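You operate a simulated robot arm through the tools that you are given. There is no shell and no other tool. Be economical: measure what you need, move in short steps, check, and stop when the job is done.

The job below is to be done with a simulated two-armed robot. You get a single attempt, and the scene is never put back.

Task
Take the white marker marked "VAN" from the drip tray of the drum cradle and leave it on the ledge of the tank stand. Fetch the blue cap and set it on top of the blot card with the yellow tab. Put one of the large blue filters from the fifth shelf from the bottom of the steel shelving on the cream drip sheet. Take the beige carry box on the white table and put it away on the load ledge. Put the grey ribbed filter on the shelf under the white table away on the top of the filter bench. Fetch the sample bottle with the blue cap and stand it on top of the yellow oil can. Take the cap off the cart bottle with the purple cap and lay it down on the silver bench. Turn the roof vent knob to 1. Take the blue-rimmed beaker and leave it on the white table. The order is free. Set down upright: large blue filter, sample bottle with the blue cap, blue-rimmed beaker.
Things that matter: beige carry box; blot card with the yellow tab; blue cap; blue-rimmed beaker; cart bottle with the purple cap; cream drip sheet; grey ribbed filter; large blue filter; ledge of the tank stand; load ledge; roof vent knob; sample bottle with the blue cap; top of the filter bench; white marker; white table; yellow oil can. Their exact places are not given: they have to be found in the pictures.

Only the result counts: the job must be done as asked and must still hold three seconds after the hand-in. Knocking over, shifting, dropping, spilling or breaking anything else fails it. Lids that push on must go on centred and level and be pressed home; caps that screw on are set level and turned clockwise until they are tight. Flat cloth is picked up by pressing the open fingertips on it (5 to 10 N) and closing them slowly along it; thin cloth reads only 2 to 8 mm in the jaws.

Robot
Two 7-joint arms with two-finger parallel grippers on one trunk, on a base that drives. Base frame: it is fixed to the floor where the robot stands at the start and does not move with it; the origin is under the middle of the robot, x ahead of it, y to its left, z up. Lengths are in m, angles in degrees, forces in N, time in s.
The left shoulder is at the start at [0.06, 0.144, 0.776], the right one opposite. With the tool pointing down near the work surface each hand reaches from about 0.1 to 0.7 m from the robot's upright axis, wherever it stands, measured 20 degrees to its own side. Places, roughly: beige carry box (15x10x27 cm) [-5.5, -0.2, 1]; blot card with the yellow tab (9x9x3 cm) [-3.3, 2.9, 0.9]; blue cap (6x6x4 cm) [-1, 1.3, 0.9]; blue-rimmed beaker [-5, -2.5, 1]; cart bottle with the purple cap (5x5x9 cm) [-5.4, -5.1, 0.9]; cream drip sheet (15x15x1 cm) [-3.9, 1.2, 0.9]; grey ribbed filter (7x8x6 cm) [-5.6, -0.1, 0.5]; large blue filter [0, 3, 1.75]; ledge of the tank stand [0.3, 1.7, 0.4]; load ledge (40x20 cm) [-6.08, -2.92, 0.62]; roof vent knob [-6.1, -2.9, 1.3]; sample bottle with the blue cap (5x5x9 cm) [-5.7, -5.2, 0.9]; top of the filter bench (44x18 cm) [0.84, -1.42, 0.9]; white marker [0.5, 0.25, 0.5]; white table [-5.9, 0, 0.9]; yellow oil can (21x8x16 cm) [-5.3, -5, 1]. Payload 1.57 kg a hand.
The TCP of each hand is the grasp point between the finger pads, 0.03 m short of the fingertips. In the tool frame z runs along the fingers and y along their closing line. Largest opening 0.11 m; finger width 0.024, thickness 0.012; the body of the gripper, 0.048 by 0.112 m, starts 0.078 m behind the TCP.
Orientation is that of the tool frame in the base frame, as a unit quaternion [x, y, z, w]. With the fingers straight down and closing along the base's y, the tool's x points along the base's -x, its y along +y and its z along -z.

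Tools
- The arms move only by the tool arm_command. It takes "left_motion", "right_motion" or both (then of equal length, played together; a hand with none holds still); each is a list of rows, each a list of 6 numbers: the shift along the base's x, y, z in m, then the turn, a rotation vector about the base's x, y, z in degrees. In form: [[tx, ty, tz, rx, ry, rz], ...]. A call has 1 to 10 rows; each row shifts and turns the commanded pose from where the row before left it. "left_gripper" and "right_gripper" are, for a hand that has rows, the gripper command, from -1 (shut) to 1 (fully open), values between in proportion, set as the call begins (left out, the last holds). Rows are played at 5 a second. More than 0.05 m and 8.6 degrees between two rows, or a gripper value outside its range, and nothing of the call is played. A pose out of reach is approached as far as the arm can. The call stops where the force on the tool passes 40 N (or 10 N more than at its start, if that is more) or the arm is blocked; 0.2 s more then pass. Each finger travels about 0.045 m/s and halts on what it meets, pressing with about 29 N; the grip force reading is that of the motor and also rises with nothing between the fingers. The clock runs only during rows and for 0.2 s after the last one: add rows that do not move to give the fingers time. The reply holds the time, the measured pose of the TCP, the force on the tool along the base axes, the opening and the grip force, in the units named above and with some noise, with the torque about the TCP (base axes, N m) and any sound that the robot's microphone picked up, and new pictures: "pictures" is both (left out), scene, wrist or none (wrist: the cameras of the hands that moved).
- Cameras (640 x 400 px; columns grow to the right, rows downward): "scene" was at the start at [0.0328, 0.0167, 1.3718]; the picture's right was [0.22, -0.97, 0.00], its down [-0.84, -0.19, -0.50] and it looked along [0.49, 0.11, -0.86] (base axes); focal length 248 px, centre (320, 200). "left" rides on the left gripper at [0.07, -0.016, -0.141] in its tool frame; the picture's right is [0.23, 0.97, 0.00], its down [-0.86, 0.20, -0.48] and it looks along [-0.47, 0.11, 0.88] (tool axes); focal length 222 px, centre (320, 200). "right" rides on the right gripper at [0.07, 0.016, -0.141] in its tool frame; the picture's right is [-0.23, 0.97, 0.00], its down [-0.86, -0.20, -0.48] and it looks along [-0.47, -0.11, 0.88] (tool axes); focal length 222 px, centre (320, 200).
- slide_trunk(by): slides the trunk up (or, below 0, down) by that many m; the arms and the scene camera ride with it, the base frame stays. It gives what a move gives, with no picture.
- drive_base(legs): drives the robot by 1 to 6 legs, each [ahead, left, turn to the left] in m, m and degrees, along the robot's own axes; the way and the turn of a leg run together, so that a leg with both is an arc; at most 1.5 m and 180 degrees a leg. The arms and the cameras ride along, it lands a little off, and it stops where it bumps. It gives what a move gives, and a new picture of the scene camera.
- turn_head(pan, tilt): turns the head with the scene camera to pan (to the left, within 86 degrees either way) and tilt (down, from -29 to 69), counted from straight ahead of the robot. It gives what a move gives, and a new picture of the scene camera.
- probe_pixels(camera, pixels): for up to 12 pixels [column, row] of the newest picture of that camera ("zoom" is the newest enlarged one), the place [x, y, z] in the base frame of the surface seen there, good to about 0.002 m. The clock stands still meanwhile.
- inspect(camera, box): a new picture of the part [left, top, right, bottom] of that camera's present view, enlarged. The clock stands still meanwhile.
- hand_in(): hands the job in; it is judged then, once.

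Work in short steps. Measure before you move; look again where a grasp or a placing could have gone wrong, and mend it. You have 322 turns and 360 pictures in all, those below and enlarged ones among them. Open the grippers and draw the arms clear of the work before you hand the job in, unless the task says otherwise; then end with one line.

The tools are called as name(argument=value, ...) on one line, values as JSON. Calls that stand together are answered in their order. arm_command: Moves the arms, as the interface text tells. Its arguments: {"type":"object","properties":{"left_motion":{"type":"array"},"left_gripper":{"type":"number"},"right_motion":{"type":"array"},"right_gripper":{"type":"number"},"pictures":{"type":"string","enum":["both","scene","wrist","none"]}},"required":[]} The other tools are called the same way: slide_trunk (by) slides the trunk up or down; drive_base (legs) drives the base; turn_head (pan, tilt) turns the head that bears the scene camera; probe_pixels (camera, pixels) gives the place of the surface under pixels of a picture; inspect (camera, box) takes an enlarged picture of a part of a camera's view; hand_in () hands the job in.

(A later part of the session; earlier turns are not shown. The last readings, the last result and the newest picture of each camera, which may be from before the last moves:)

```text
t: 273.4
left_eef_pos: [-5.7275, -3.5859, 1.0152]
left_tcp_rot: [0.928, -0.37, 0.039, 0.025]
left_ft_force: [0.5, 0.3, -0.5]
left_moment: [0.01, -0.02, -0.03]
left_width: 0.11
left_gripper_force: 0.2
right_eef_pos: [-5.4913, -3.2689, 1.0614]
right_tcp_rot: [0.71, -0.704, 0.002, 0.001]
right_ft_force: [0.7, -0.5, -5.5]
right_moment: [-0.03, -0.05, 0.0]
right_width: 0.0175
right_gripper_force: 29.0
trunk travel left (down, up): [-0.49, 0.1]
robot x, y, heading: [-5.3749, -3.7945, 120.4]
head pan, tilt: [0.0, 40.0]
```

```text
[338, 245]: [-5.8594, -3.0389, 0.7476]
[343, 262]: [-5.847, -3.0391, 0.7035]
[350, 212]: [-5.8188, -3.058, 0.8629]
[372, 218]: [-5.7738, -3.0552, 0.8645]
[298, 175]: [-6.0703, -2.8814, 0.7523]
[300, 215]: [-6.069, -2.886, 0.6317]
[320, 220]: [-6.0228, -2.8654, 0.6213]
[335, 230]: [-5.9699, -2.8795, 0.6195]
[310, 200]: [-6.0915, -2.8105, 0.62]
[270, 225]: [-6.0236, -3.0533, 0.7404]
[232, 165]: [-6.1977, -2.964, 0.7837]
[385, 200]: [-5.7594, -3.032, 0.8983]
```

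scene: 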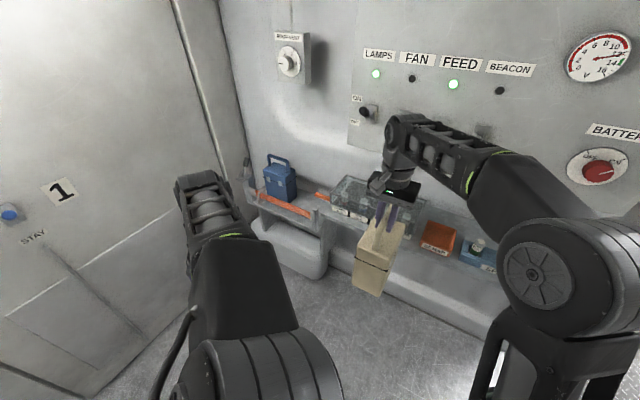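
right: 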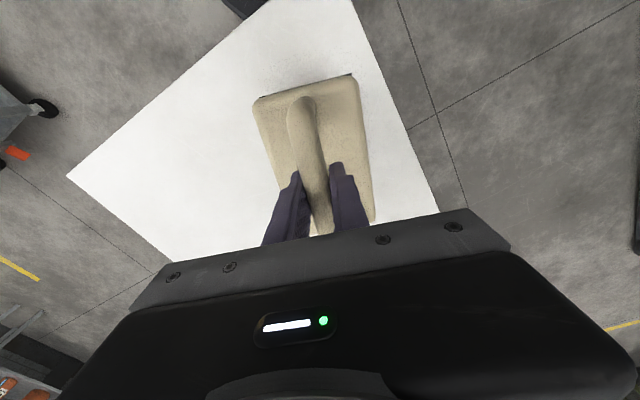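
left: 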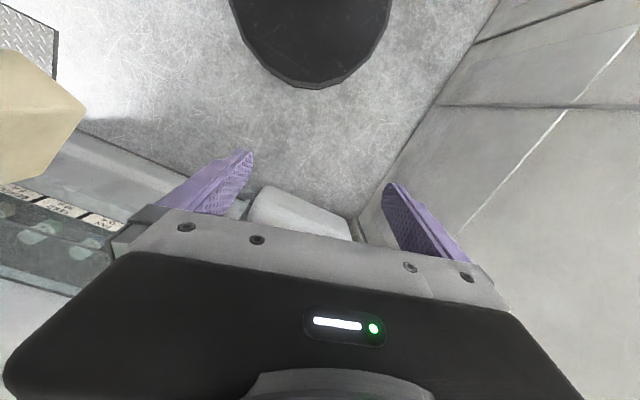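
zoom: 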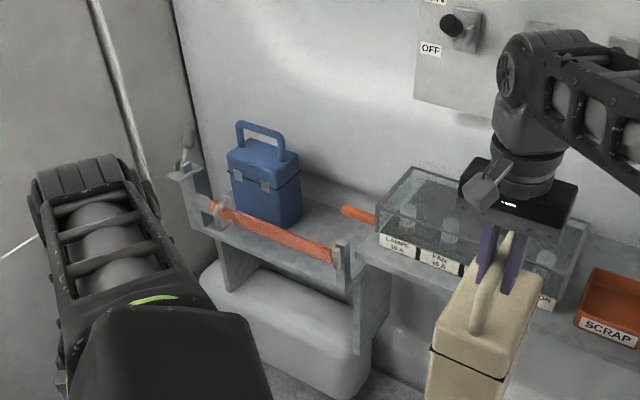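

Free gap x −6.065..−5.865. I first bring the box to x≈−5.965 south of the strap.

drive_base(legs=[[0.17, 0.45, 0]])

arm_command(right_motion=[[0, 0, 0, 0, 0, 0]], pictures="wrist")

```text
t: 276.2
left_eef_pos: [-6.1959, -3.6683, 1.014]
left_tcp_rot: [0.928, -0.369, 0.039, 0.024]
left_ft_force: [-0.6, 0.0, -0.2]
left_moment: [-0.02, -0.03, -0.01]
left_width: 0.1102
left_gripper_force: 0.1
right_eef_pos: [-5.9589, -3.3517, 1.0603]
right_tcp_rot: [0.71, -0.704, 0.002, 0.0]
right_ft_force: [-0.6, 0.7, -6.4]
right_moment: [-0.08, -0.03, -0.01]
right_width: 0.0175
right_gripper_force: 28.9
trunk travel left (down, up): [-0.49, 0.1]
robot x, y, heading: [-5.8464, -3.8763, 120.5]
head pan, tilt: [0.0, 40.0]
```

scene: 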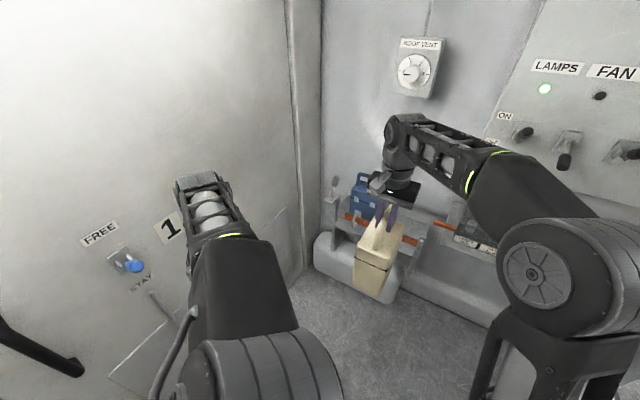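

```text
t: 276.6
left_eef_pos: [-6.1955, -3.6698, 1.0139]
left_tcp_rot: [0.928, -0.371, 0.039, 0.025]
left_ft_force: [0.4, 0.0, -0.2]
left_moment: [-0.02, 0.01, -0.01]
left_width: 0.11
left_gripper_force: 0.1
right_eef_pos: [-5.9582, -3.3519, 1.0592]
right_tcp_rot: [0.71, -0.704, 0.002, 0.001]
right_ft_force: [-0.2, -0.6, -5.5]
right_moment: [-0.06, 0.02, 0.0]
right_width: 0.0178
right_gripper_force: 28.9
trunk travel left (down, up): [-0.49, 0.1]
robot x, y, heading: [-5.8434, -3.8793, 120.7]
head pan, tilt: [0.0, 40.0]
```

right: 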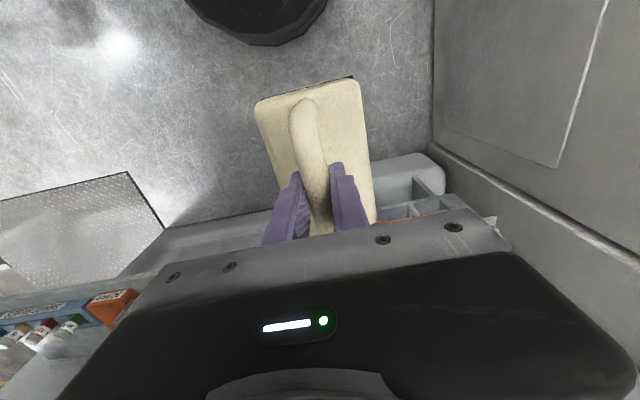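

I check the box's footprint relative to the hand.

probe_pixels(camera="right", pixels=[[262, 110], [355, 85], [370, 210], [302, 108], [318, 215], [280, 170], [372, 165]])

probe_pixels(camera="scene", pixels=[[360, 258], [388, 268], [395, 235], [355, 285], [380, 295], [383, 208], [411, 72], [375, 185]])

```text
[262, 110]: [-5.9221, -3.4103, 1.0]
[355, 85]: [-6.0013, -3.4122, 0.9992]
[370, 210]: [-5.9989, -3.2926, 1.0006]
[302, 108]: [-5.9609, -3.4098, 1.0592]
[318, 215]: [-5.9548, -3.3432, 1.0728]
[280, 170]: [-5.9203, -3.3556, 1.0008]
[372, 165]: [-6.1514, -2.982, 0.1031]
```

```text
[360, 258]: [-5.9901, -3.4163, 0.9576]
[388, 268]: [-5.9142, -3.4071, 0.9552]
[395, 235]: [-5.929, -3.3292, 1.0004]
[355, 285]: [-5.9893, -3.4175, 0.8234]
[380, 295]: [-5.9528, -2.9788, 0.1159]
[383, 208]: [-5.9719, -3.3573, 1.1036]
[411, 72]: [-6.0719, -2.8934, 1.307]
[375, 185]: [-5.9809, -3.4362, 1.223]
```

Box centre ≈(−5.96, −3.34), bottom z≈0.81. I lower 2 cm and move +y in two legs over the strap.

slide_trunk(by=-0.025)

drive_base(legs=[[0.21, -0.128, 0]])

inspect(camera="scene", box=[300, 20, 520, 300])

```text
t: 277.3
left_eef_pos: [-6.1956, -3.67, 0.9891]
left_tcp_rot: [0.928, -0.37, 0.04, 0.024]
left_ft_force: [-0.3, -0.3, -0.1]
left_moment: [0.01, 0.0, 0.01]
left_width: 0.1101
left_gripper_force: 0.1
right_eef_pos: [-5.9573, -3.3528, 1.0363]
right_tcp_rot: [0.71, -0.704, 0.001, 0.001]
right_ft_force: [0.4, 0.1, -5.6]
right_moment: [-0.04, 0.0, 0.01]
right_width: 0.0178
right_gripper_force: 29.1
trunk travel left (down, up): [-0.465, 0.125]
robot x, y, heading: [-5.8448, -3.8786, 120.7]
head pan, tilt: [0.0, 40.0]
```

```text
t: 279.1
left_eef_pos: [-6.1926, -3.4305, 0.9891]
left_tcp_rot: [0.929, -0.368, 0.038, 0.026]
left_ft_force: [-0.5, 0.0, 0.1]
left_moment: [-0.01, 0.0, 0.02]
left_width: 0.1099
left_gripper_force: 0.0
right_eef_pos: [-5.9577, -3.1134, 1.0353]
right_tcp_rot: [0.711, -0.703, 0.001, 0.001]
right_ft_force: [0.6, 0.4, -5.2]
right_moment: [-0.05, -0.01, 0.0]
right_width: 0.0178
right_gripper_force: 28.9
trunk travel left (down, up): [-0.465, 0.125]
robot x, y, heading: [-5.8413, -3.6417, 120.5]
head pan, tilt: [0.0, 40.0]
```

scene: 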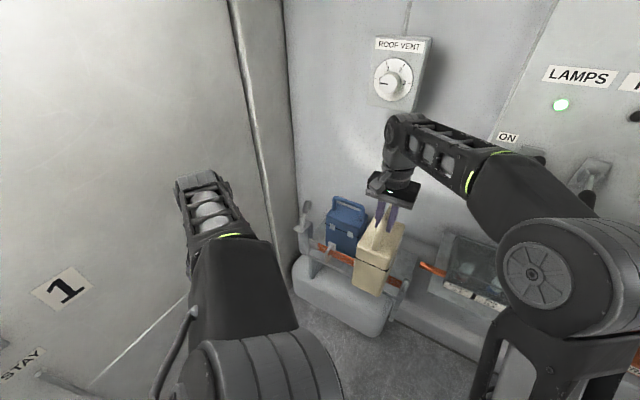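

```text
1.43 times, centred on (410, 160) of scene
```

zoom: 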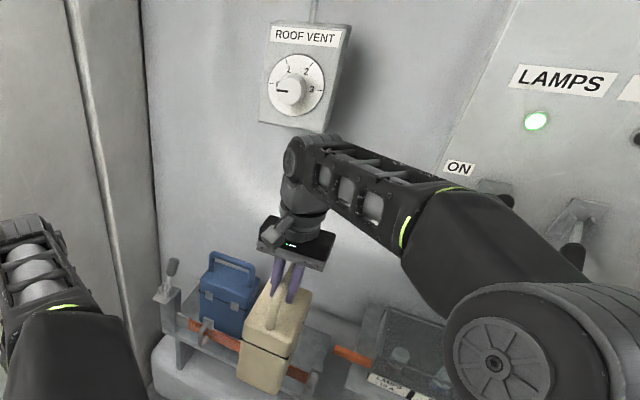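

I probe the wrist top height against the knob and gap to blue box.

probe_pixels(camera="zoom", pixels=[[312, 140], [290, 150], [297, 90], [290, 120], [325, 130], [250, 310], [245, 385], [280, 392], [256, 290]])

```text
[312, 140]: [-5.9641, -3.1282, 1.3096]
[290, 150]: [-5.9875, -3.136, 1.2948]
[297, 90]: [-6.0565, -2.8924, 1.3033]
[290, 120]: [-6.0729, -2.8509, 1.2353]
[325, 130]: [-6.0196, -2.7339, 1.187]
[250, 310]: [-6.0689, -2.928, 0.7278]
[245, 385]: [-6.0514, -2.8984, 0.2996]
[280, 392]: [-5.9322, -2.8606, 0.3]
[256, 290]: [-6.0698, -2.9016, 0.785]
```

Clearance to the knob is ~2 cm; I go the remaining 0.17 m with a 1 cm bias to the right.

drive_base(legs=[[0.142, -0.096, 0]])

arm_command(right_motion=[[0, 0, 0, 0, 0, 0]], pictures="wrist")

inspect(camera="scene", box=[300, 40, 480, 310])

```text
t: 280.5
left_eef_pos: [-6.1829, -3.2596, 0.9887]
left_tcp_rot: [0.928, -0.369, 0.04, 0.025]
left_ft_force: [0.3, 0.2, -0.1]
left_moment: [-0.04, 0.02, -0.03]
left_width: 0.1102
left_gripper_force: 0.1
right_eef_pos: [-5.945, -2.9442, 1.0358]
right_tcp_rot: [0.71, -0.704, 0.001, 0.001]
right_ft_force: [-0.4, -0.3, -6.0]
right_moment: [-0.05, 0.0, 0.0]
right_width: 0.0176
right_gripper_force: 29.1
trunk travel left (down, up): [-0.465, 0.125]
robot x, y, heading: [-5.8308, -3.4693, 120.3]
head pan, tilt: [0.0, 40.0]
```

scene: 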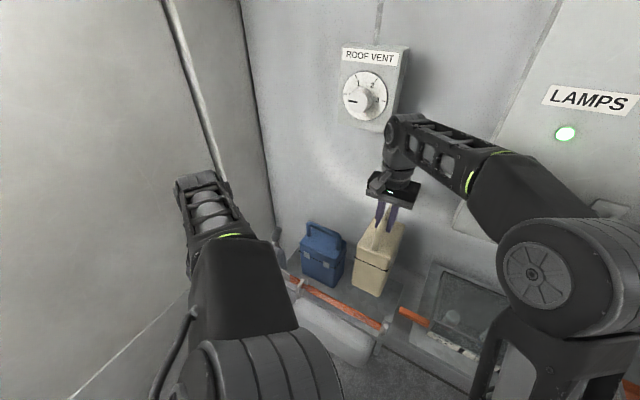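

```text
t: 280.9
left_eef_pos: [-6.1818, -3.2603, 0.9889]
left_tcp_rot: [0.928, -0.369, 0.039, 0.025]
left_ft_force: [0.1, 0.6, -0.5]
left_moment: [0.01, 0.01, 0.0]
left_width: 0.1102
left_gripper_force: 0.1
right_eef_pos: [-5.9452, -2.9437, 1.0343]
right_tcp_rot: [0.709, -0.705, 0.002, 0.001]
right_ft_force: [0.3, 0.3, -5.8]
right_moment: [-0.08, -0.04, -0.04]
right_width: 0.0177
right_gripper_force: 29.1
trunk travel left (down, up): [-0.465, 0.125]
robot x, y, heading: [-5.8297, -3.4701, 120.4]
head pan, tilt: [0.0, 40.0]
```

right: 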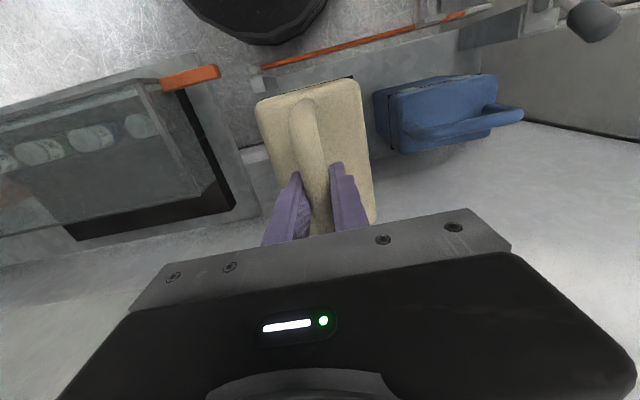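

```text
1.48 times, centred on (390, 175) of scene
```

zoom: 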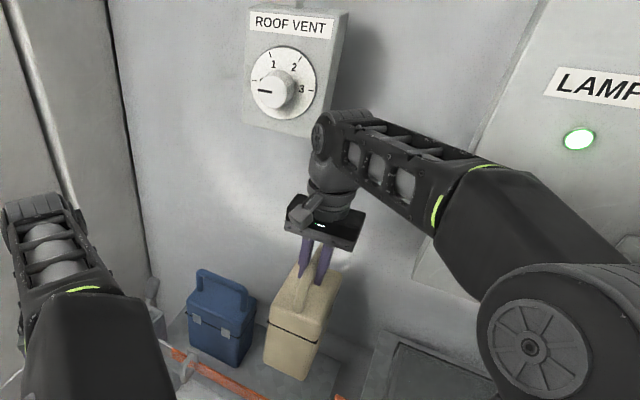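

Box hangs over the free spot. Before lowering I check forearm clearance from the panel's levers.

probe_pixels(camera="scene", pixels=[[430, 135], [470, 160], [520, 175], [560, 200], [600, 208], [540, 270], [610, 270], [500, 255]])

turn_head(pan=-30, tilt=30)

```text
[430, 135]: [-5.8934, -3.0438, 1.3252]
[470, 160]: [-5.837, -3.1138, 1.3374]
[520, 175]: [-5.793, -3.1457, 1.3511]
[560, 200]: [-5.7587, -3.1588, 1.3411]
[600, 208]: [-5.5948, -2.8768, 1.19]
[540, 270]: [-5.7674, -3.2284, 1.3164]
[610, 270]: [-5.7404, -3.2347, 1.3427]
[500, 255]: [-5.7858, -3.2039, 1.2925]
```

```text
t: 281.9
left_eef_pos: [-6.1823, -3.2596, 0.99]
left_tcp_rot: [0.928, -0.37, 0.04, 0.025]
left_ft_force: [0.2, 0.3, -0.3]
left_moment: [-0.01, 0.05, 0.03]
left_width: 0.11
left_gripper_force: 0.1
right_eef_pos: [-5.9455, -2.9427, 1.0356]
right_tcp_rot: [0.71, -0.704, 0.002, 0.001]
right_ft_force: [-0.3, -0.4, -6.0]
right_moment: [-0.06, -0.03, 0.01]
right_width: 0.0178
right_gripper_force: 28.5
trunk travel left (down, up): [-0.465, 0.125]
robot x, y, heading: [-5.8298, -3.4707, 120.3]
head pan, tilt: [-30.0, 30.0]
```

scene: 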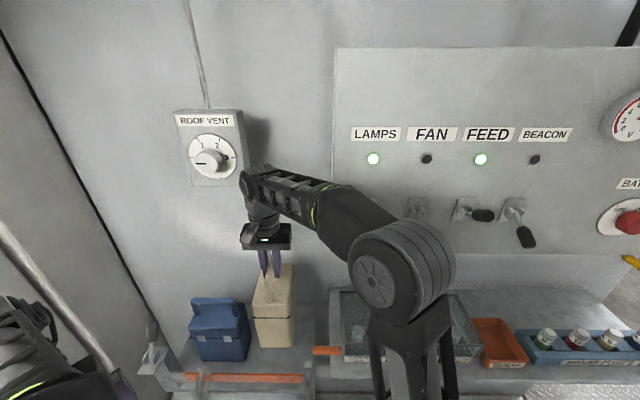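

I probe the lever tips near my elbow.

probe_pixels(camera="scene", pixels=[[484, 215], [412, 205], [526, 238], [455, 260], [445, 250], [400, 222], [430, 300], [355, 290], [325, 350]])

```text
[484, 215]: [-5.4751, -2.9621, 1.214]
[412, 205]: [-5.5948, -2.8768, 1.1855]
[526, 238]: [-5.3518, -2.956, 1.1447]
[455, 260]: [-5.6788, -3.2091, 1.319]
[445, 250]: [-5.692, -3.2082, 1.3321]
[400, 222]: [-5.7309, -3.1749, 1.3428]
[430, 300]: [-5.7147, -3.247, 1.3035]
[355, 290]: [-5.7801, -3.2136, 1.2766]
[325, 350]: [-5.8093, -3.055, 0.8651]
```

Levers end at y≈−2.96, elbow at −3.16: fine. I lower with the trunk 0.15 m.

slide_trunk(by=-0.15)

arm_command(right_motion=[[0, 0, -0.004, 0, 0, 0], [0, 0, -0.003, 0, 0, 0], [0, 0, 0, 0, 0, 0]], pictures="both")

```text
t: 283.6
left_eef_pos: [-6.1815, -3.2604, 0.8388]
left_tcp_rot: [0.928, -0.371, 0.04, 0.024]
left_ft_force: [-0.3, -0.1, 0.7]
left_moment: [0.01, 0.02, -0.01]
left_width: 0.11
left_gripper_force: 0.1
right_eef_pos: [-5.9449, -2.9434, 0.8858]
right_tcp_rot: [0.71, -0.705, 0.002, 0.001]
right_ft_force: [-0.2, -0.1, -5.5]
right_moment: [-0.04, -0.01, -0.03]
right_width: 0.0178
right_gripper_force: 28.9
trunk travel left (down, up): [-0.315, 0.275]
robot x, y, heading: [-5.8294, -3.4669, 120.4]
head pan, tilt: [-30.0, 30.0]
```

```text
t: 284.4
left_eef_pos: [-6.1811, -3.2593, 0.839]
left_tcp_rot: [0.928, -0.371, 0.039, 0.024]
left_ft_force: [0.5, 0.8, -1.2]
left_moment: [-0.01, -0.02, 0.01]
left_width: 0.1103
left_gripper_force: 0.1
right_eef_pos: [-5.9449, -2.9462, 0.8787]
right_tcp_rot: [0.71, -0.704, 0.001, 0.002]
right_ft_force: [-0.3, -0.8, -5.7]
right_moment: [-0.04, -0.04, 0.0]
right_width: 0.0176
right_gripper_force: 28.8
trunk travel left (down, up): [-0.315, 0.275]
robot x, y, heading: [-5.8324, -3.4716, 120.5]
head pan, tilt: [-30.0, 30.0]
```

scene: 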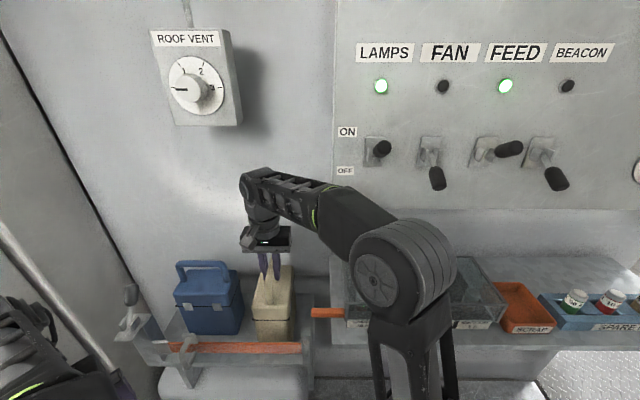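
right: 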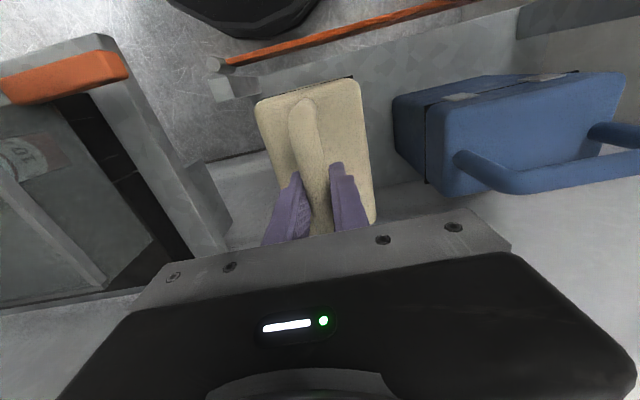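

Still hanging; I step down toward z≈0.868.

arm_command(right_motion=[[0, 0, -0.003, 0, 0, 0], [0, 0, -0.002, 0, 0, 0], [0, 0, -0.002, 0, 0, 0], [0, 0, 0, 0, 0, 0]], pictures="none")

```text
t: 285.4
left_eef_pos: [-6.1818, -3.2591, 0.84]
left_tcp_rot: [0.928, -0.37, 0.039, 0.024]
left_ft_force: [0.1, -0.6, -0.8]
left_moment: [-0.02, 0.02, -0.03]
left_width: 0.1098
left_gripper_force: 0.0
right_eef_pos: [-5.9455, -2.9449, 0.8714]
right_tcp_rot: [0.71, -0.704, 0.002, 0.0]
right_ft_force: [-0.4, 0.2, -5.7]
right_moment: [-0.03, 0.01, -0.02]
right_width: 0.0179
right_gripper_force: 28.8
trunk travel left (down, up): [-0.315, 0.275]
robot x, y, heading: [-5.8348, -3.4736, 120.3]
head pan, tilt: [-30.0, 30.0]
```

arm_command(right_motion=[[0, 0, -0.002, 0, 0, 0], [0, 0, -0.002, 0, 0, 0], [0, 0, 0, 0, 0, 0]], pictures="none")

```text
t: 286.2
left_eef_pos: [-6.1816, -3.2615, 0.8397]
left_tcp_rot: [0.928, -0.37, 0.039, 0.025]
left_ft_force: [0.0, -0.3, 0.5]
left_moment: [0.01, 0.01, -0.06]
left_width: 0.1099
left_gripper_force: 0.0
right_eef_pos: [-5.9451, -2.9455, 0.87]
right_tcp_rot: [0.711, -0.704, -0.001, 0.0]
right_ft_force: [-2.8, -2.2, 10.3]
right_moment: [0.73, 0.04, 0.06]
right_width: 0.0175
right_gripper_force: 28.7
trunk travel left (down, up): [-0.315, 0.275]
robot x, y, heading: [-5.8306, -3.4694, 120.4]
head pan, tilt: [-30.0, 30.0]
```

Touchdown on the ledge. I open to ~0.05 and rise straight up.

arm_command(right_motion=[[0, 0, 0, 0, 0, 0], [0, 0, 0, 0, 0, 0], [0, 0, 0, 0, 0, 0], [0, 0, 0.03, 0, 0, 0], [0, 0, 0.04, 0, 0, 0], [0, 0, 0.02, 0, 0, 0], [0, 0, 0, 0, 0, 0]], right_gripper=0)

```text
t: 287.8
left_eef_pos: [-6.1816, -3.2603, 0.8389]
left_tcp_rot: [0.927, -0.371, 0.04, 0.025]
left_ft_force: [0.1, -0.4, 0.3]
left_moment: [0.01, 0.01, -0.02]
left_width: 0.11
left_gripper_force: 0.1
right_eef_pos: [-5.9443, -2.9453, 0.8868]
right_tcp_rot: [0.709, -0.705, 0.0, 0.0]
right_ft_force: [0.3, -0.2, -0.2]
right_moment: [-0.02, 0.0, 0.03]
right_width: 0.0551
right_gripper_force: 0.1
right hand out of reach, approached as far as the arm can: row 4, 5, 6
trunk travel left (down, up): [-0.315, 0.275]
robot x, y, heading: [-5.8325, -3.4764, 120.7]
head pan, tilt: [-30.0, 30.0]
```

scene: 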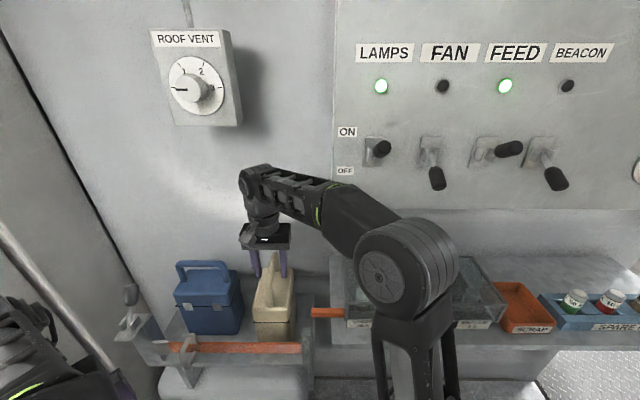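
right: 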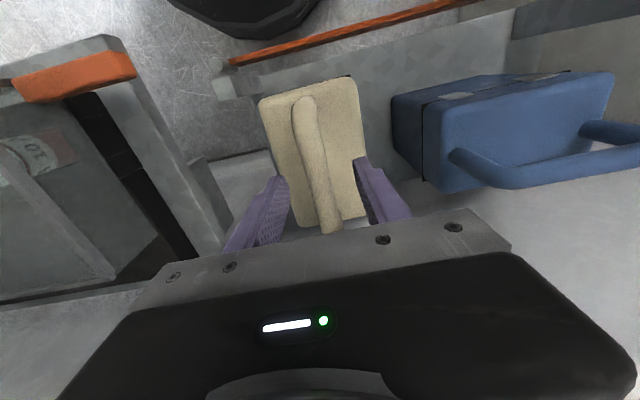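

Box released. I raise by the trunk to clear the handle, then back out over the strap.

slide_trunk(by=0.15)

drive_base(legs=[[-0.34, 0.2, 0]])

inspect(camera="scene", box=[120, 80, 360, 330])

```text
t: 289.6
left_eef_pos: [-6.1815, -3.2606, 0.9891]
left_tcp_rot: [0.928, -0.37, 0.039, 0.024]
left_ft_force: [-0.8, 0.5, 0.4]
left_moment: [0.03, 0.04, 0.01]
left_width: 0.1096
left_gripper_force: 0.1
right_eef_pos: [-5.9448, -2.9453, 1.0363]
right_tcp_rot: [0.709, -0.705, 0.0, 0.001]
right_ft_force: [-0.1, 0.2, 0.9]
right_moment: [0.02, 0.01, 0.02]
right_width: 0.055
right_gripper_force: 0.1
trunk travel left (down, up): [-0.465, 0.125]
robot x, y, heading: [-5.8306, -3.4705, 120.3]
head pan, tilt: [-30.0, 30.0]
```

```text
t: 292.1
left_eef_pos: [-6.1796, -3.6566, 0.9889]
left_tcp_rot: [0.926, -0.374, 0.04, 0.025]
left_ft_force: [0.6, 0.1, -0.6]
left_moment: [0.04, 0.0, 0.02]
left_width: 0.11
left_gripper_force: 0.0
right_eef_pos: [-5.9394, -3.3429, 1.0365]
right_tcp_rot: [-0.706, 0.708, -0.001, -0.001]
right_ft_force: [0.0, -0.1, 0.4]
right_moment: [0.0, 0.01, -0.01]
right_width: 0.0547
right_gripper_force: 0.1
trunk travel left (down, up): [-0.465, 0.125]
robot x, y, heading: [-5.8318, -3.8665, 119.7]
head pan, tilt: [-30.0, 30.0]
```

scene: 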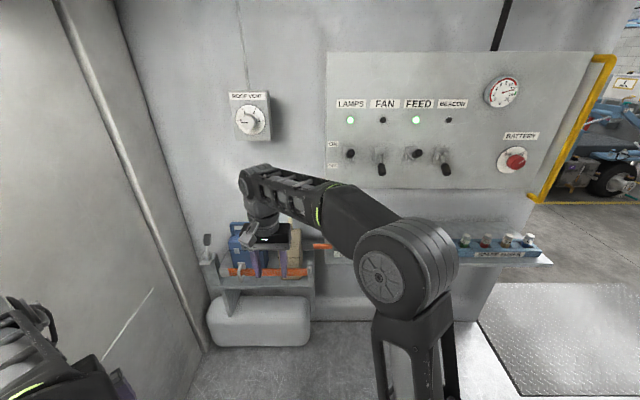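

```text
1.60 times, centred on (240, 205) of scene
```

zoom: 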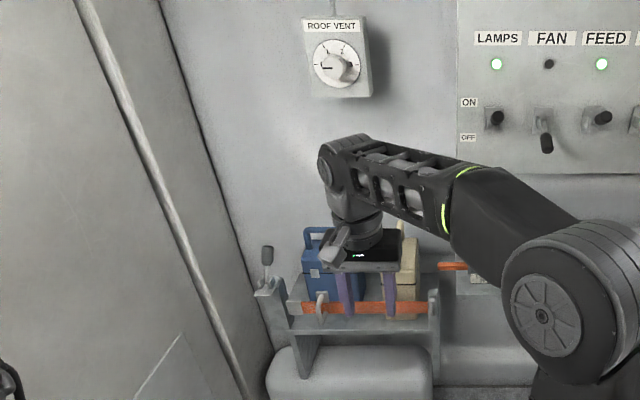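

Box sits on the ledge behind the strap. Now the knob: I face north and raise the trunk fully.

drive_base(legs=[[0, 0, -29.7]])

slide_trunk(by=0.125)

turn_head(pan=15, tilt=10)

inspect(camera="scene", box=[240, 130, 380, 270])

```text
t: 293.9
left_eef_pos: [-6.0315, -3.5119, 0.9888]
left_tcp_rot: [0.803, -0.594, 0.031, 0.033]
left_ft_force: [0.5, 0.8, -0.5]
left_moment: [0.01, -0.01, 0.01]
left_width: 0.1103
left_gripper_force: 0.1
right_eef_pos: [-5.6694, -3.3562, 1.0367]
right_tcp_rot: [-0.506, 0.862, -0.001, -0.001]
right_ft_force: [-0.2, -0.2, 0.0]
right_moment: [-0.01, 0.0, -0.01]
right_width: 0.0548
right_gripper_force: 0.3
trunk travel left (down, up): [-0.465, 0.125]
robot x, y, heading: [-5.8274, -3.8703, 91.0]
head pan, tilt: [-30.0, 30.0]
```

scene: 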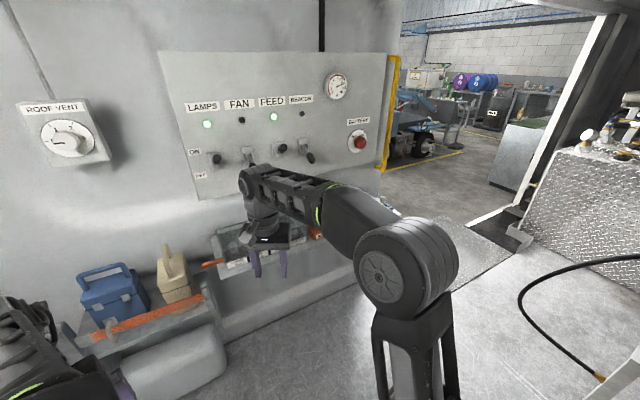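

```text
t: 295.4
left_eef_pos: [-6.0314, -3.5137, 1.113]
left_tcp_rot: [0.802, -0.595, 0.032, 0.034]
left_ft_force: [0.6, 0.6, -0.5]
left_moment: [0.0, 0.01, 0.03]
left_width: 0.1101
left_gripper_force: 0.1
right_eef_pos: [-5.6703, -3.355, 1.1619]
right_tcp_rot: [-0.506, 0.862, -0.001, -0.002]
right_ft_force: [0.1, 0.0, 0.3]
right_moment: [0.0, 0.04, 0.0]
right_width: 0.0549
right_gripper_force: 0.2
trunk travel left (down, up): [-0.59, 0.0]
robot x, y, heading: [-5.8325, -3.8657, 90.8]
head pan, tilt: [-30.0, 30.0]
```

```text
t: 296.6
left_eef_pos: [-6.0306, -3.5127, 1.1146]
left_tcp_rot: [0.803, -0.594, 0.032, 0.033]
left_ft_force: [-0.5, 0.3, 0.2]
left_moment: [0.0, 0.02, 0.01]
left_width: 0.1097
left_gripper_force: 0.0
right_eef_pos: [-5.6699, -3.3548, 1.1629]
right_tcp_rot: [-0.506, 0.862, -0.001, -0.001]
right_ft_force: [0.2, 1.1, -0.6]
right_moment: [-0.01, -0.03, 0.04]
right_width: 0.055
right_gripper_force: 0.0
trunk travel left (down, up): [-0.59, 0.0]
robot x, y, heading: [-5.8309, -3.872, 90.9]
head pan, tilt: [15.0, 10.0]
```

scene: 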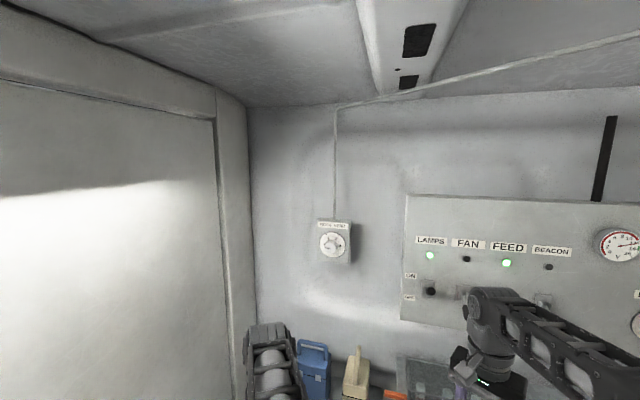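

```text
2.86 times, centred on (310, 200) of scene
```

zoom: 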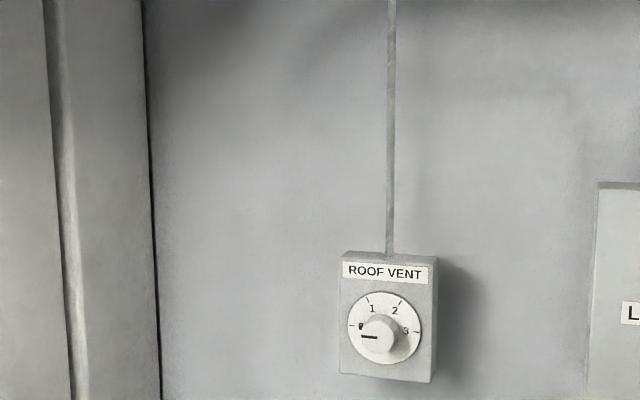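

The pointer is at 0; ticks are 60° apart, so 1 is 60° clockwise. I probe the knob and bring the left hand up level.

probe_pixels(camera="zoom", pixels=[[378, 335], [372, 337], [396, 333], [378, 320], [380, 350], [355, 310], [410, 350], [368, 337]])

arm_command(left_motion=[[0, 0.01, 0.02, 0, 0, -8.5], [0, 0.01, 0.02, 0, 0, -8.5], [0, 0.012, 0.02, 8.6, 0, 0], [0, 0.012, 0.02, 8.6, 0, 0], [0, 0.012, 0.02, 8.6, 0, 0], [0, 0.012, 0.02, 8.6, 0, 0], [0, 0.012, 0.02, 8.6, 0, 0], [0, 0.01, 0.02, 8.6, 0, 0], [0, 0.01, 0.02, 8.6, 0, 0], [0, 0.01, 0.02, 8.6, 0, 0]], left_gripper=0.6, pictures="none")

```text
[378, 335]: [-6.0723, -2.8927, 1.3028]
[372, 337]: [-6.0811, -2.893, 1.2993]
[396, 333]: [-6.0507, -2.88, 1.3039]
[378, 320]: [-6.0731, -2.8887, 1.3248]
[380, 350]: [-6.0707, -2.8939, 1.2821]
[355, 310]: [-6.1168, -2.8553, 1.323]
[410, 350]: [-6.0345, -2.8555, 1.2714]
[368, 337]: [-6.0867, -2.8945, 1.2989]
```

```text
t: 298.5
left_eef_pos: [-6.0983, -3.4107, 1.243]
left_tcp_rot: [0.711, -0.588, -0.254, -0.291]
left_ft_force: [0.3, 0.3, -0.2]
left_moment: [0.01, 0.0, 0.0]
left_width: 0.0879
left_gripper_force: 0.1
left hand out of reach, approached as far as the arm can: row 2
right_eef_pos: [-5.6691, -3.3553, 1.1616]
right_tcp_rot: [-0.507, 0.862, 0.0, -0.001]
right_ft_force: [0.8, -0.8, 0.2]
right_moment: [-0.01, 0.01, 0.0]
right_width: 0.0551
right_gripper_force: 0.0
trunk travel left (down, up): [-0.59, 0.0]
robot x, y, heading: [-5.8291, -3.8673, 90.8]
head pan, tilt: [15.0, 10.0]
stopped in row 9 (left hand): the arm was blocked; the commanded pose is now the measured one
```

Left arm got blocked midway. I look.

turn_head(pan=45, tilt=40)

```text
t: 299.4
left_eef_pos: [-6.0976, -3.4109, 1.243]
left_tcp_rot: [0.711, -0.588, -0.254, -0.291]
left_ft_force: [0.7, -0.5, 0.5]
left_moment: [0.0, -0.01, 0.0]
left_width: 0.088
left_gripper_force: 0.1
right_eef_pos: [-5.6697, -3.3536, 1.1613]
right_tcp_rot: [-0.506, 0.862, 0.0, -0.001]
right_ft_force: [0.1, 0.4, -0.9]
right_moment: [-0.02, 0.01, 0.03]
right_width: 0.055
right_gripper_force: 0.1
trunk travel left (down, up): [-0.59, 0.0]
robot x, y, heading: [-5.8333, -3.8662, 91.1]
head pan, tilt: [45.0, 40.0]
```

scene: 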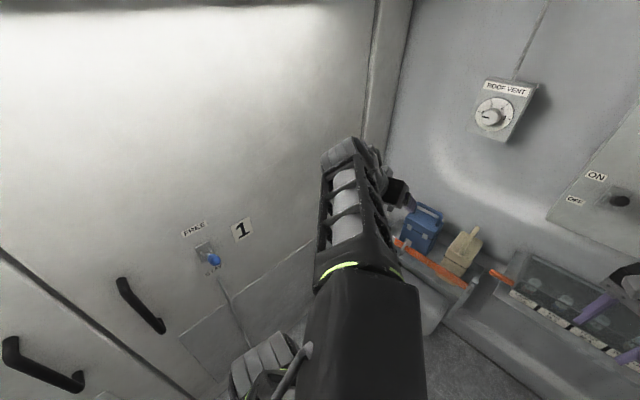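

Elbow room on the left is tight. I'll use the right hand at heading ~120 instead: move right 0.25 m first and return the left hand to tool-down.

drive_base(legs=[[-0.05, -0.25, 0]])

arm_command(left_motion=[[0, 0, 0, -8, 0, 0], [0, 0, 0, -8, 0, 0], [0, 0, 0, -8, 0, 0], [0, 0, 0, -8, 0, 0], [0, 0, 0, -8, 0, 0], [0, 0, -0.02, -5, 0, 0], [0, 0, -0.04, 0, 0, 0]], pictures="none")

```text
t: 301.3
left_eef_pos: [-5.8462, -3.4586, 1.2429]
left_tcp_rot: [0.711, -0.587, -0.254, -0.29]
left_ft_force: [0.7, -0.4, 0.4]
left_moment: [0.0, 0.02, 0.02]
left_width: 0.088
left_gripper_force: 0.0
right_eef_pos: [-5.4198, -3.4023, 1.1633]
right_tcp_rot: [-0.508, 0.861, -0.002, -0.001]
right_ft_force: [0.2, 0.9, 0.4]
right_moment: [-0.01, 0.07, -0.03]
right_width: 0.055
right_gripper_force: 0.0
trunk travel left (down, up): [-0.59, 0.0]
robot x, y, heading: [-5.5825, -3.915, 90.9]
head pan, tilt: [45.0, 40.0]
```

scene: 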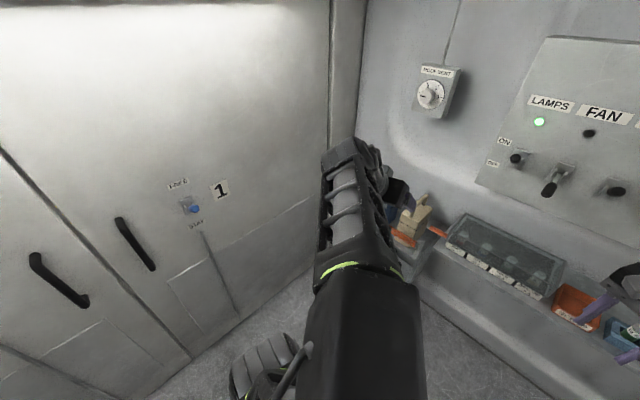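

```text
t: 302.9
left_eef_pos: [-5.8461, -3.4609, 1.1361]
left_tcp_rot: [0.769, -0.64, -0.01, 0.004]
left_ft_force: [0.8, -0.3, -1.4]
left_moment: [-0.01, 0.03, 0.02]
left_width: 0.0881
left_gripper_force: 0.2
left hand out of reach, approached as far as the arm can: row 5, 6
right_eef_pos: [-5.4195, -3.3996, 1.1615]
right_tcp_rot: [-0.508, 0.861, -0.001, -0.002]
right_ft_force: [0.3, -0.5, -0.7]
right_moment: [-0.04, 0.02, -0.02]
right_width: 0.0546
right_gripper_force: 0.0
trunk travel left (down, up): [-0.59, 0.0]
robot x, y, heading: [-5.5789, -3.9178, 91.1]
head pan, tilt: [45.0, 40.0]
```

Left is back to tool-down. Now I pitch the right hand up to level (its yaw is already heading −30°), rising to z≈1.3.

arm_command(right_motion=[[0, 0, 0.0, 7.44, -4.12, 0], [0, 0, 0.01, 7.44, -4.12, 0], [0, 0, 0.015, 7.44, -4.12, 0], [0, 0, 0.015, 7.44, -4.12, 0], [0, 0, 0.02, 7.44, -4.12, 0], [0, 0, 0.02, 7.44, -4.12, 0], [0, 0, 0.02, 7.44, -4.12, 0], [0, 0, 0.02, 7.44, -4.12, 0], [0, 0, 0.02, 7.44, -4.12, 0], [0, 0, 0.0, 7.44, -4.12, 0]], right_gripper=0.4, pictures="scene")

```text
t: 305.1
left_eef_pos: [-5.8472, -3.4601, 1.1361]
left_tcp_rot: [0.768, -0.64, -0.01, 0.004]
left_ft_force: [-0.6, -0.5, 0.2]
left_moment: [-0.01, 0.0, -0.03]
left_width: 0.0878
left_gripper_force: 0.0
right_eef_pos: [-5.422, -3.4016, 1.3021]
right_tcp_rot: [-0.373, 0.636, 0.343, 0.582]
right_ft_force: [-0.1, 0.3, -0.4]
right_moment: [-0.03, 0.01, -0.03]
right_width: 0.0772
right_gripper_force: 0.2
trunk travel left (down, up): [-0.59, 0.0]
robot x, y, heading: [-5.5769, -3.9174, 91.1]
head pan, tilt: [45.0, 40.0]
```

scene: 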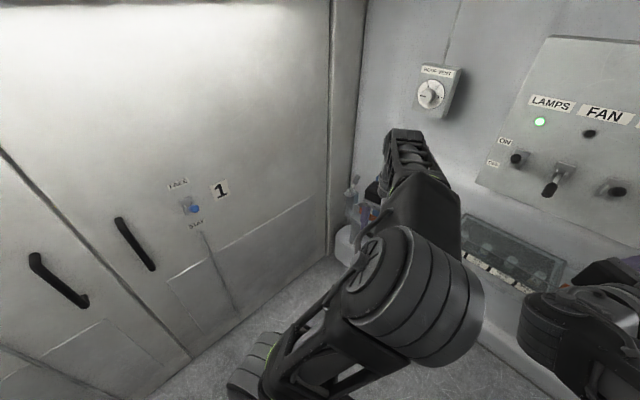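

Works. I finish the last 5° and turn the base to heading 120.

arm_command(right_motion=[[0, 0, 0.0, 4.4, -2.4, 0], [0, 0, 0, 0, 0, 0]], pictures="none")

drive_base(legs=[[0, 0, 29]])

turn_head(pan=-15, tilt=15)

```text
t: 305.7
left_eef_pos: [-5.8471, -3.4614, 1.1376]
left_tcp_rot: [0.768, -0.641, -0.011, 0.004]
left_ft_force: [0.8, 0.4, 1.2]
left_moment: [0.0, -0.02, 0.01]
left_width: 0.0882
left_gripper_force: 0.2
right_eef_pos: [-5.4209, -3.4005, 1.3009]
right_tcp_rot: [-0.363, 0.618, 0.354, 0.601]
right_ft_force: [-0.5, 0.3, 0.5]
right_moment: [0.0, -0.02, 0.03]
right_width: 0.0768
right_gripper_force: 0.1
trunk travel left (down, up): [-0.59, 0.0]
robot x, y, heading: [-5.583, -3.9169, 91.1]
head pan, tilt: [45.0, 40.0]
```

```text
t: 307.5
left_eef_pos: [-6.0333, -3.6487, 1.1385]
left_tcp_rot: [0.904, -0.427, -0.01, 0.005]
left_ft_force: [-0.8, -1.6, -0.4]
left_moment: [-0.01, 0.02, 0.01]
left_width: 0.0883
left_gripper_force: 0.1
right_eef_pos: [-5.6919, -3.3895, 1.3011]
right_tcp_rot: [-0.506, 0.508, 0.493, 0.493]
right_ft_force: [0.6, 0.7, 0.6]
right_moment: [-0.02, -0.02, 0.0]
right_width: 0.077
right_gripper_force: 0.0
trunk travel left (down, up): [-0.59, 0.0]
robot x, y, heading: [-5.5754, -3.9145, 120.0]
head pan, tilt: [45.0, 40.0]
```

scene: 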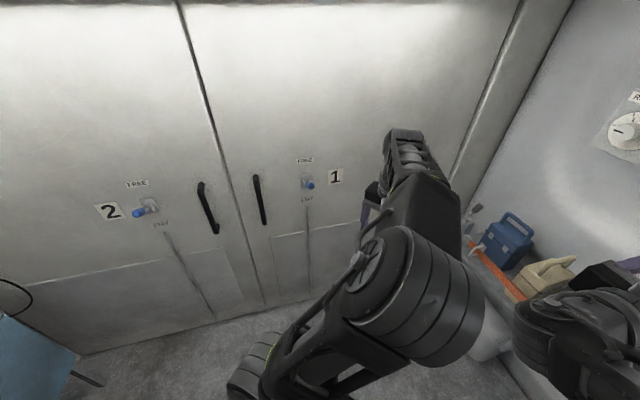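

```text
t: 308.8
left_eef_pos: [-6.034, -3.6474, 1.1367]
left_tcp_rot: [0.904, -0.427, -0.01, 0.006]
left_ft_force: [-0.5, 0.9, 0.8]
left_moment: [-0.03, 0.02, 0.0]
left_width: 0.0881
left_gripper_force: 0.1
right_eef_pos: [-5.6912, -3.3882, 1.3004]
right_tcp_rot: [0.507, -0.507, -0.494, -0.493]
right_ft_force: [1.3, -0.6, 0.6]
right_moment: [0.0, 0.0, 0.01]
right_width: 0.0768
right_gripper_force: 0.1
trunk travel left (down, up): [-0.59, 0.0]
robot x, y, heading: [-5.5775, -3.9124, 120.2]
head pan, tilt: [-15.0, 15.0]
```

scene: 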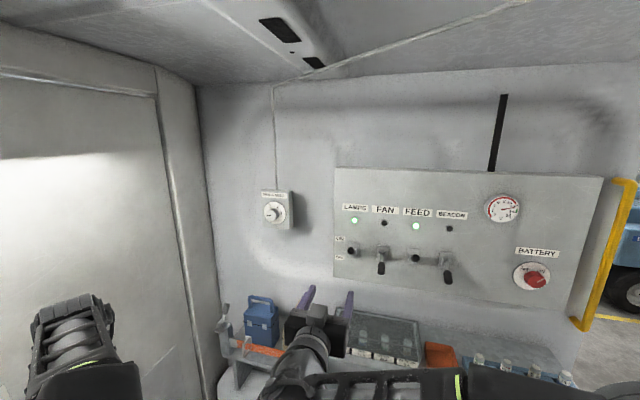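

Right hand points +y at the right height. I pull the left hand inward (door is near), and pre-roll the right hand −30°.

arm_command(left_motion=[[0.035, 0.02, 0, 0, 0, 0], [0.035, 0.02, 0, 0, 0, 0], [0.035, 0.02, 0, 0, 0, 0], [0.035, 0.02, 0, 0, 0, 0]], right_motion=[[0, 0, 0, 0, -7.5, 0], [0, 0, 0, 0, -7.5, 0], [0, 0, 0, 0, -7.5, 0], [0, 0, 0, 0, -7.5, 0]], pictures="none")

```text
t: 309.8
left_eef_pos: [-5.8961, -3.5715, 1.1264]
left_tcp_rot: [0.904, -0.428, -0.011, 0.004]
left_ft_force: [0.5, 0.7, 0.5]
left_moment: [-0.01, 0.01, 0.01]
left_width: 0.0882
left_gripper_force: 0.1
left hand out of reach, approached as far as the arm can: row 4
right_eef_pos: [-5.691, -3.3889, 1.302]
right_tcp_rot: [0.618, -0.362, -0.343, -0.608]
right_ft_force: [-0.2, 0.2, 0.7]
right_moment: [0.02, 0.01, -0.01]
right_width: 0.0772
right_gripper_force: 0.0
trunk travel left (down, up): [-0.59, 0.0]
robot x, y, heading: [-5.5774, -3.9159, 120.0]
head pan, tilt: [-15.0, 15.0]
```

Now I move the base so the hand is at x −6.07, still short of the wall.

drive_base(legs=[[0.19, 0.33, 0]])

arm_command(right_motion=[[0, 0, 0, 0, 0, 0]], pictures="wrist")

```text
t: 312.2
left_eef_pos: [-6.2789, -3.5728, 1.1261]
left_tcp_rot: [0.906, -0.424, -0.011, 0.004]
left_ft_force: [-0.7, -0.2, -0.3]
left_moment: [0.02, 0.01, 0.0]
left_width: 0.0881
left_gripper_force: 0.1
right_eef_pos: [-6.0755, -3.3863, 1.2993]
right_tcp_rot: [0.619, -0.36, -0.348, -0.605]
right_ft_force: [-0.7, 0.0, -0.3]
right_moment: [-0.01, 0.01, -0.04]
right_width: 0.0772
right_gripper_force: 0.1
trunk travel left (down, up): [-0.59, 0.0]
robot x, y, heading: [-5.9596, -3.9128, 120.8]
head pan, tilt: [-15.0, 15.0]
```

scene: 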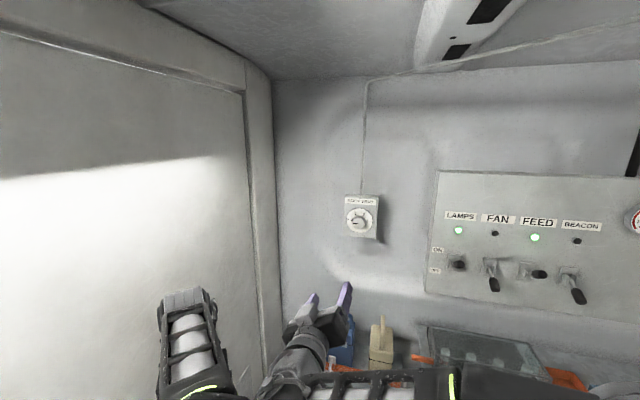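

```text
t: 312.6
left_eef_pos: [-6.2772, -3.5717, 1.1265]
left_tcp_rot: [0.905, -0.425, -0.011, 0.004]
left_ft_force: [0.2, 0.2, 0.6]
left_moment: [0.0, 0.05, -0.02]
left_width: 0.0879
left_gripper_force: 0.1
right_eef_pos: [-6.0746, -3.3872, 1.3023]
right_tcp_rot: [0.619, -0.359, -0.348, -0.605]
right_ft_force: [0.3, -0.1, -0.3]
right_moment: [-0.01, -0.01, 0.01]
right_width: 0.0769
right_gripper_force: 0.0
trunk travel left (down, up): [-0.59, 0.0]
robot x, y, heading: [-5.9544, -3.9121, 120.6]
head pan, tilt: [-15.0, 15.0]
```

right: 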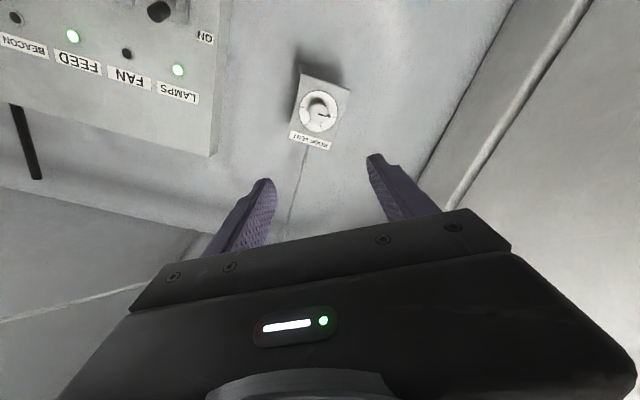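

Knob seen at (318,110) in the wrist view; I probe it.

probe_pixels(camera="right", pixels=[[316, 113], [310, 112], [322, 114], [316, 106], [316, 119], [303, 100], [334, 117]])

inspect(camera="right", box=[270, 60, 370, 160])

```text
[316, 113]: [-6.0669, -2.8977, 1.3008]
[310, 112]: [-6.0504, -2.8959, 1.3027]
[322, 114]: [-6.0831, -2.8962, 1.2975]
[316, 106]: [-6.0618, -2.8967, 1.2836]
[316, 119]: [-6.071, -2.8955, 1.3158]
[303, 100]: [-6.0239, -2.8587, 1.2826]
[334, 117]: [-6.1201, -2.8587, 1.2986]
```

```text
4.00 times, centred on (320, 110) of right
```

zoom: 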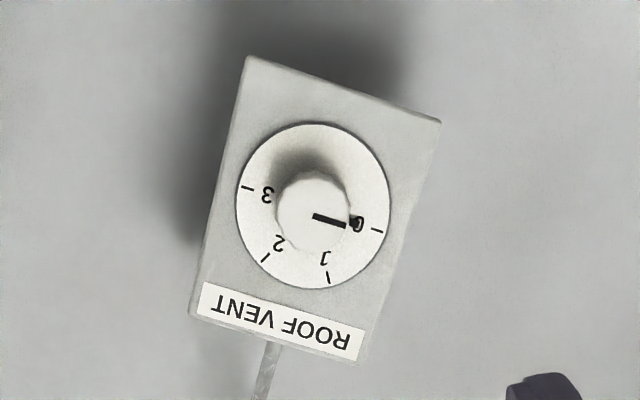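

Knob centre (−6.067, 1.300), face y −2.897. I check the wall column near my left hand's path before advancing.

probe_pixels(camera="scene", pixels=[[262, 300], [250, 200], [270, 330], [235, 330], [290, 320], [335, 300], [315, 297]])

```text
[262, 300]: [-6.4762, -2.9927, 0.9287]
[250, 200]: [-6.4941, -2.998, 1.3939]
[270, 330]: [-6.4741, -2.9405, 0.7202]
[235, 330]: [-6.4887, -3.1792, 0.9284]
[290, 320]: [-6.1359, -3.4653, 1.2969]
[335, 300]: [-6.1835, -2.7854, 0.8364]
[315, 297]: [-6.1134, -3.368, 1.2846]
```

Wall is at x −6.48, fine. I advance 0.43 m toward the knob with the base.

drive_base(legs=[[0.366, -0.2255, 0]])

arm_command(right_motion=[[0, 0, 0, 0, 0, 0]], pictures="wrist")

```text
t: 315.3
left_eef_pos: [-6.2693, -3.1336, 1.1272]
left_tcp_rot: [0.904, -0.427, -0.011, 0.004]
left_ft_force: [-0.1, 0.5, -0.4]
left_moment: [-0.01, 0.0, -0.03]
left_width: 0.0878
left_gripper_force: 0.0
right_eef_pos: [-6.0654, -2.9499, 1.3004]
right_tcp_rot: [0.618, -0.362, -0.346, -0.606]
right_ft_force: [-0.3, 0.9, 0.0]
right_moment: [-0.04, 0.0, 0.0]
right_width: 0.077
right_gripper_force: 0.0
trunk travel left (down, up): [-0.59, 0.0]
robot x, y, heading: [-5.9532, -3.4794, 120.1]
head pan, tilt: [-15.0, 15.0]
```

scene: 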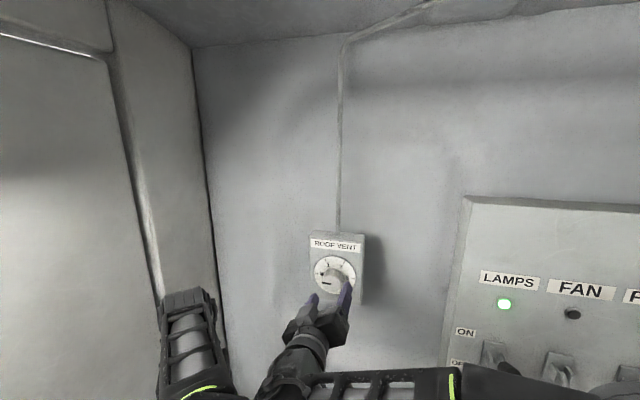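

```text
t: 315.7
left_eef_pos: [-6.2702, -3.1357, 1.1268]
left_tcp_rot: [0.904, -0.427, -0.01, 0.005]
left_ft_force: [0.1, -0.3, 0.0]
left_moment: [0.01, -0.01, -0.01]
left_width: 0.0878
left_gripper_force: 0.0
right_eef_pos: [-6.0648, -2.9513, 1.3004]
right_tcp_rot: [0.618, -0.362, -0.346, -0.606]
right_ft_force: [0.5, -0.5, 0.1]
right_moment: [0.05, 0.01, 0.0]
right_width: 0.077
right_gripper_force: 0.1
trunk travel left (down, up): [-0.59, 0.0]
robot x, y, heading: [-5.9521, -3.4769, 120.0]
head pan, tilt: [-15.0, 15.0]
```

right: 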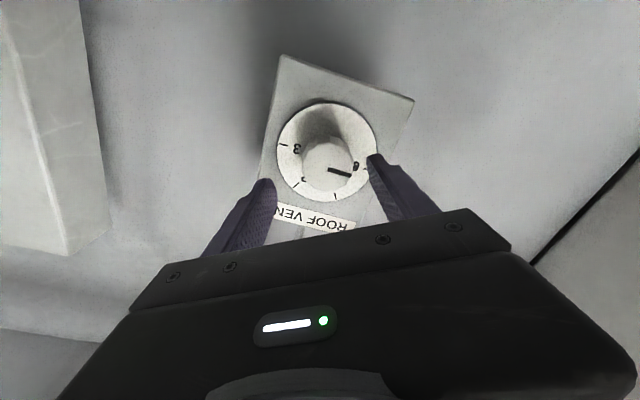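

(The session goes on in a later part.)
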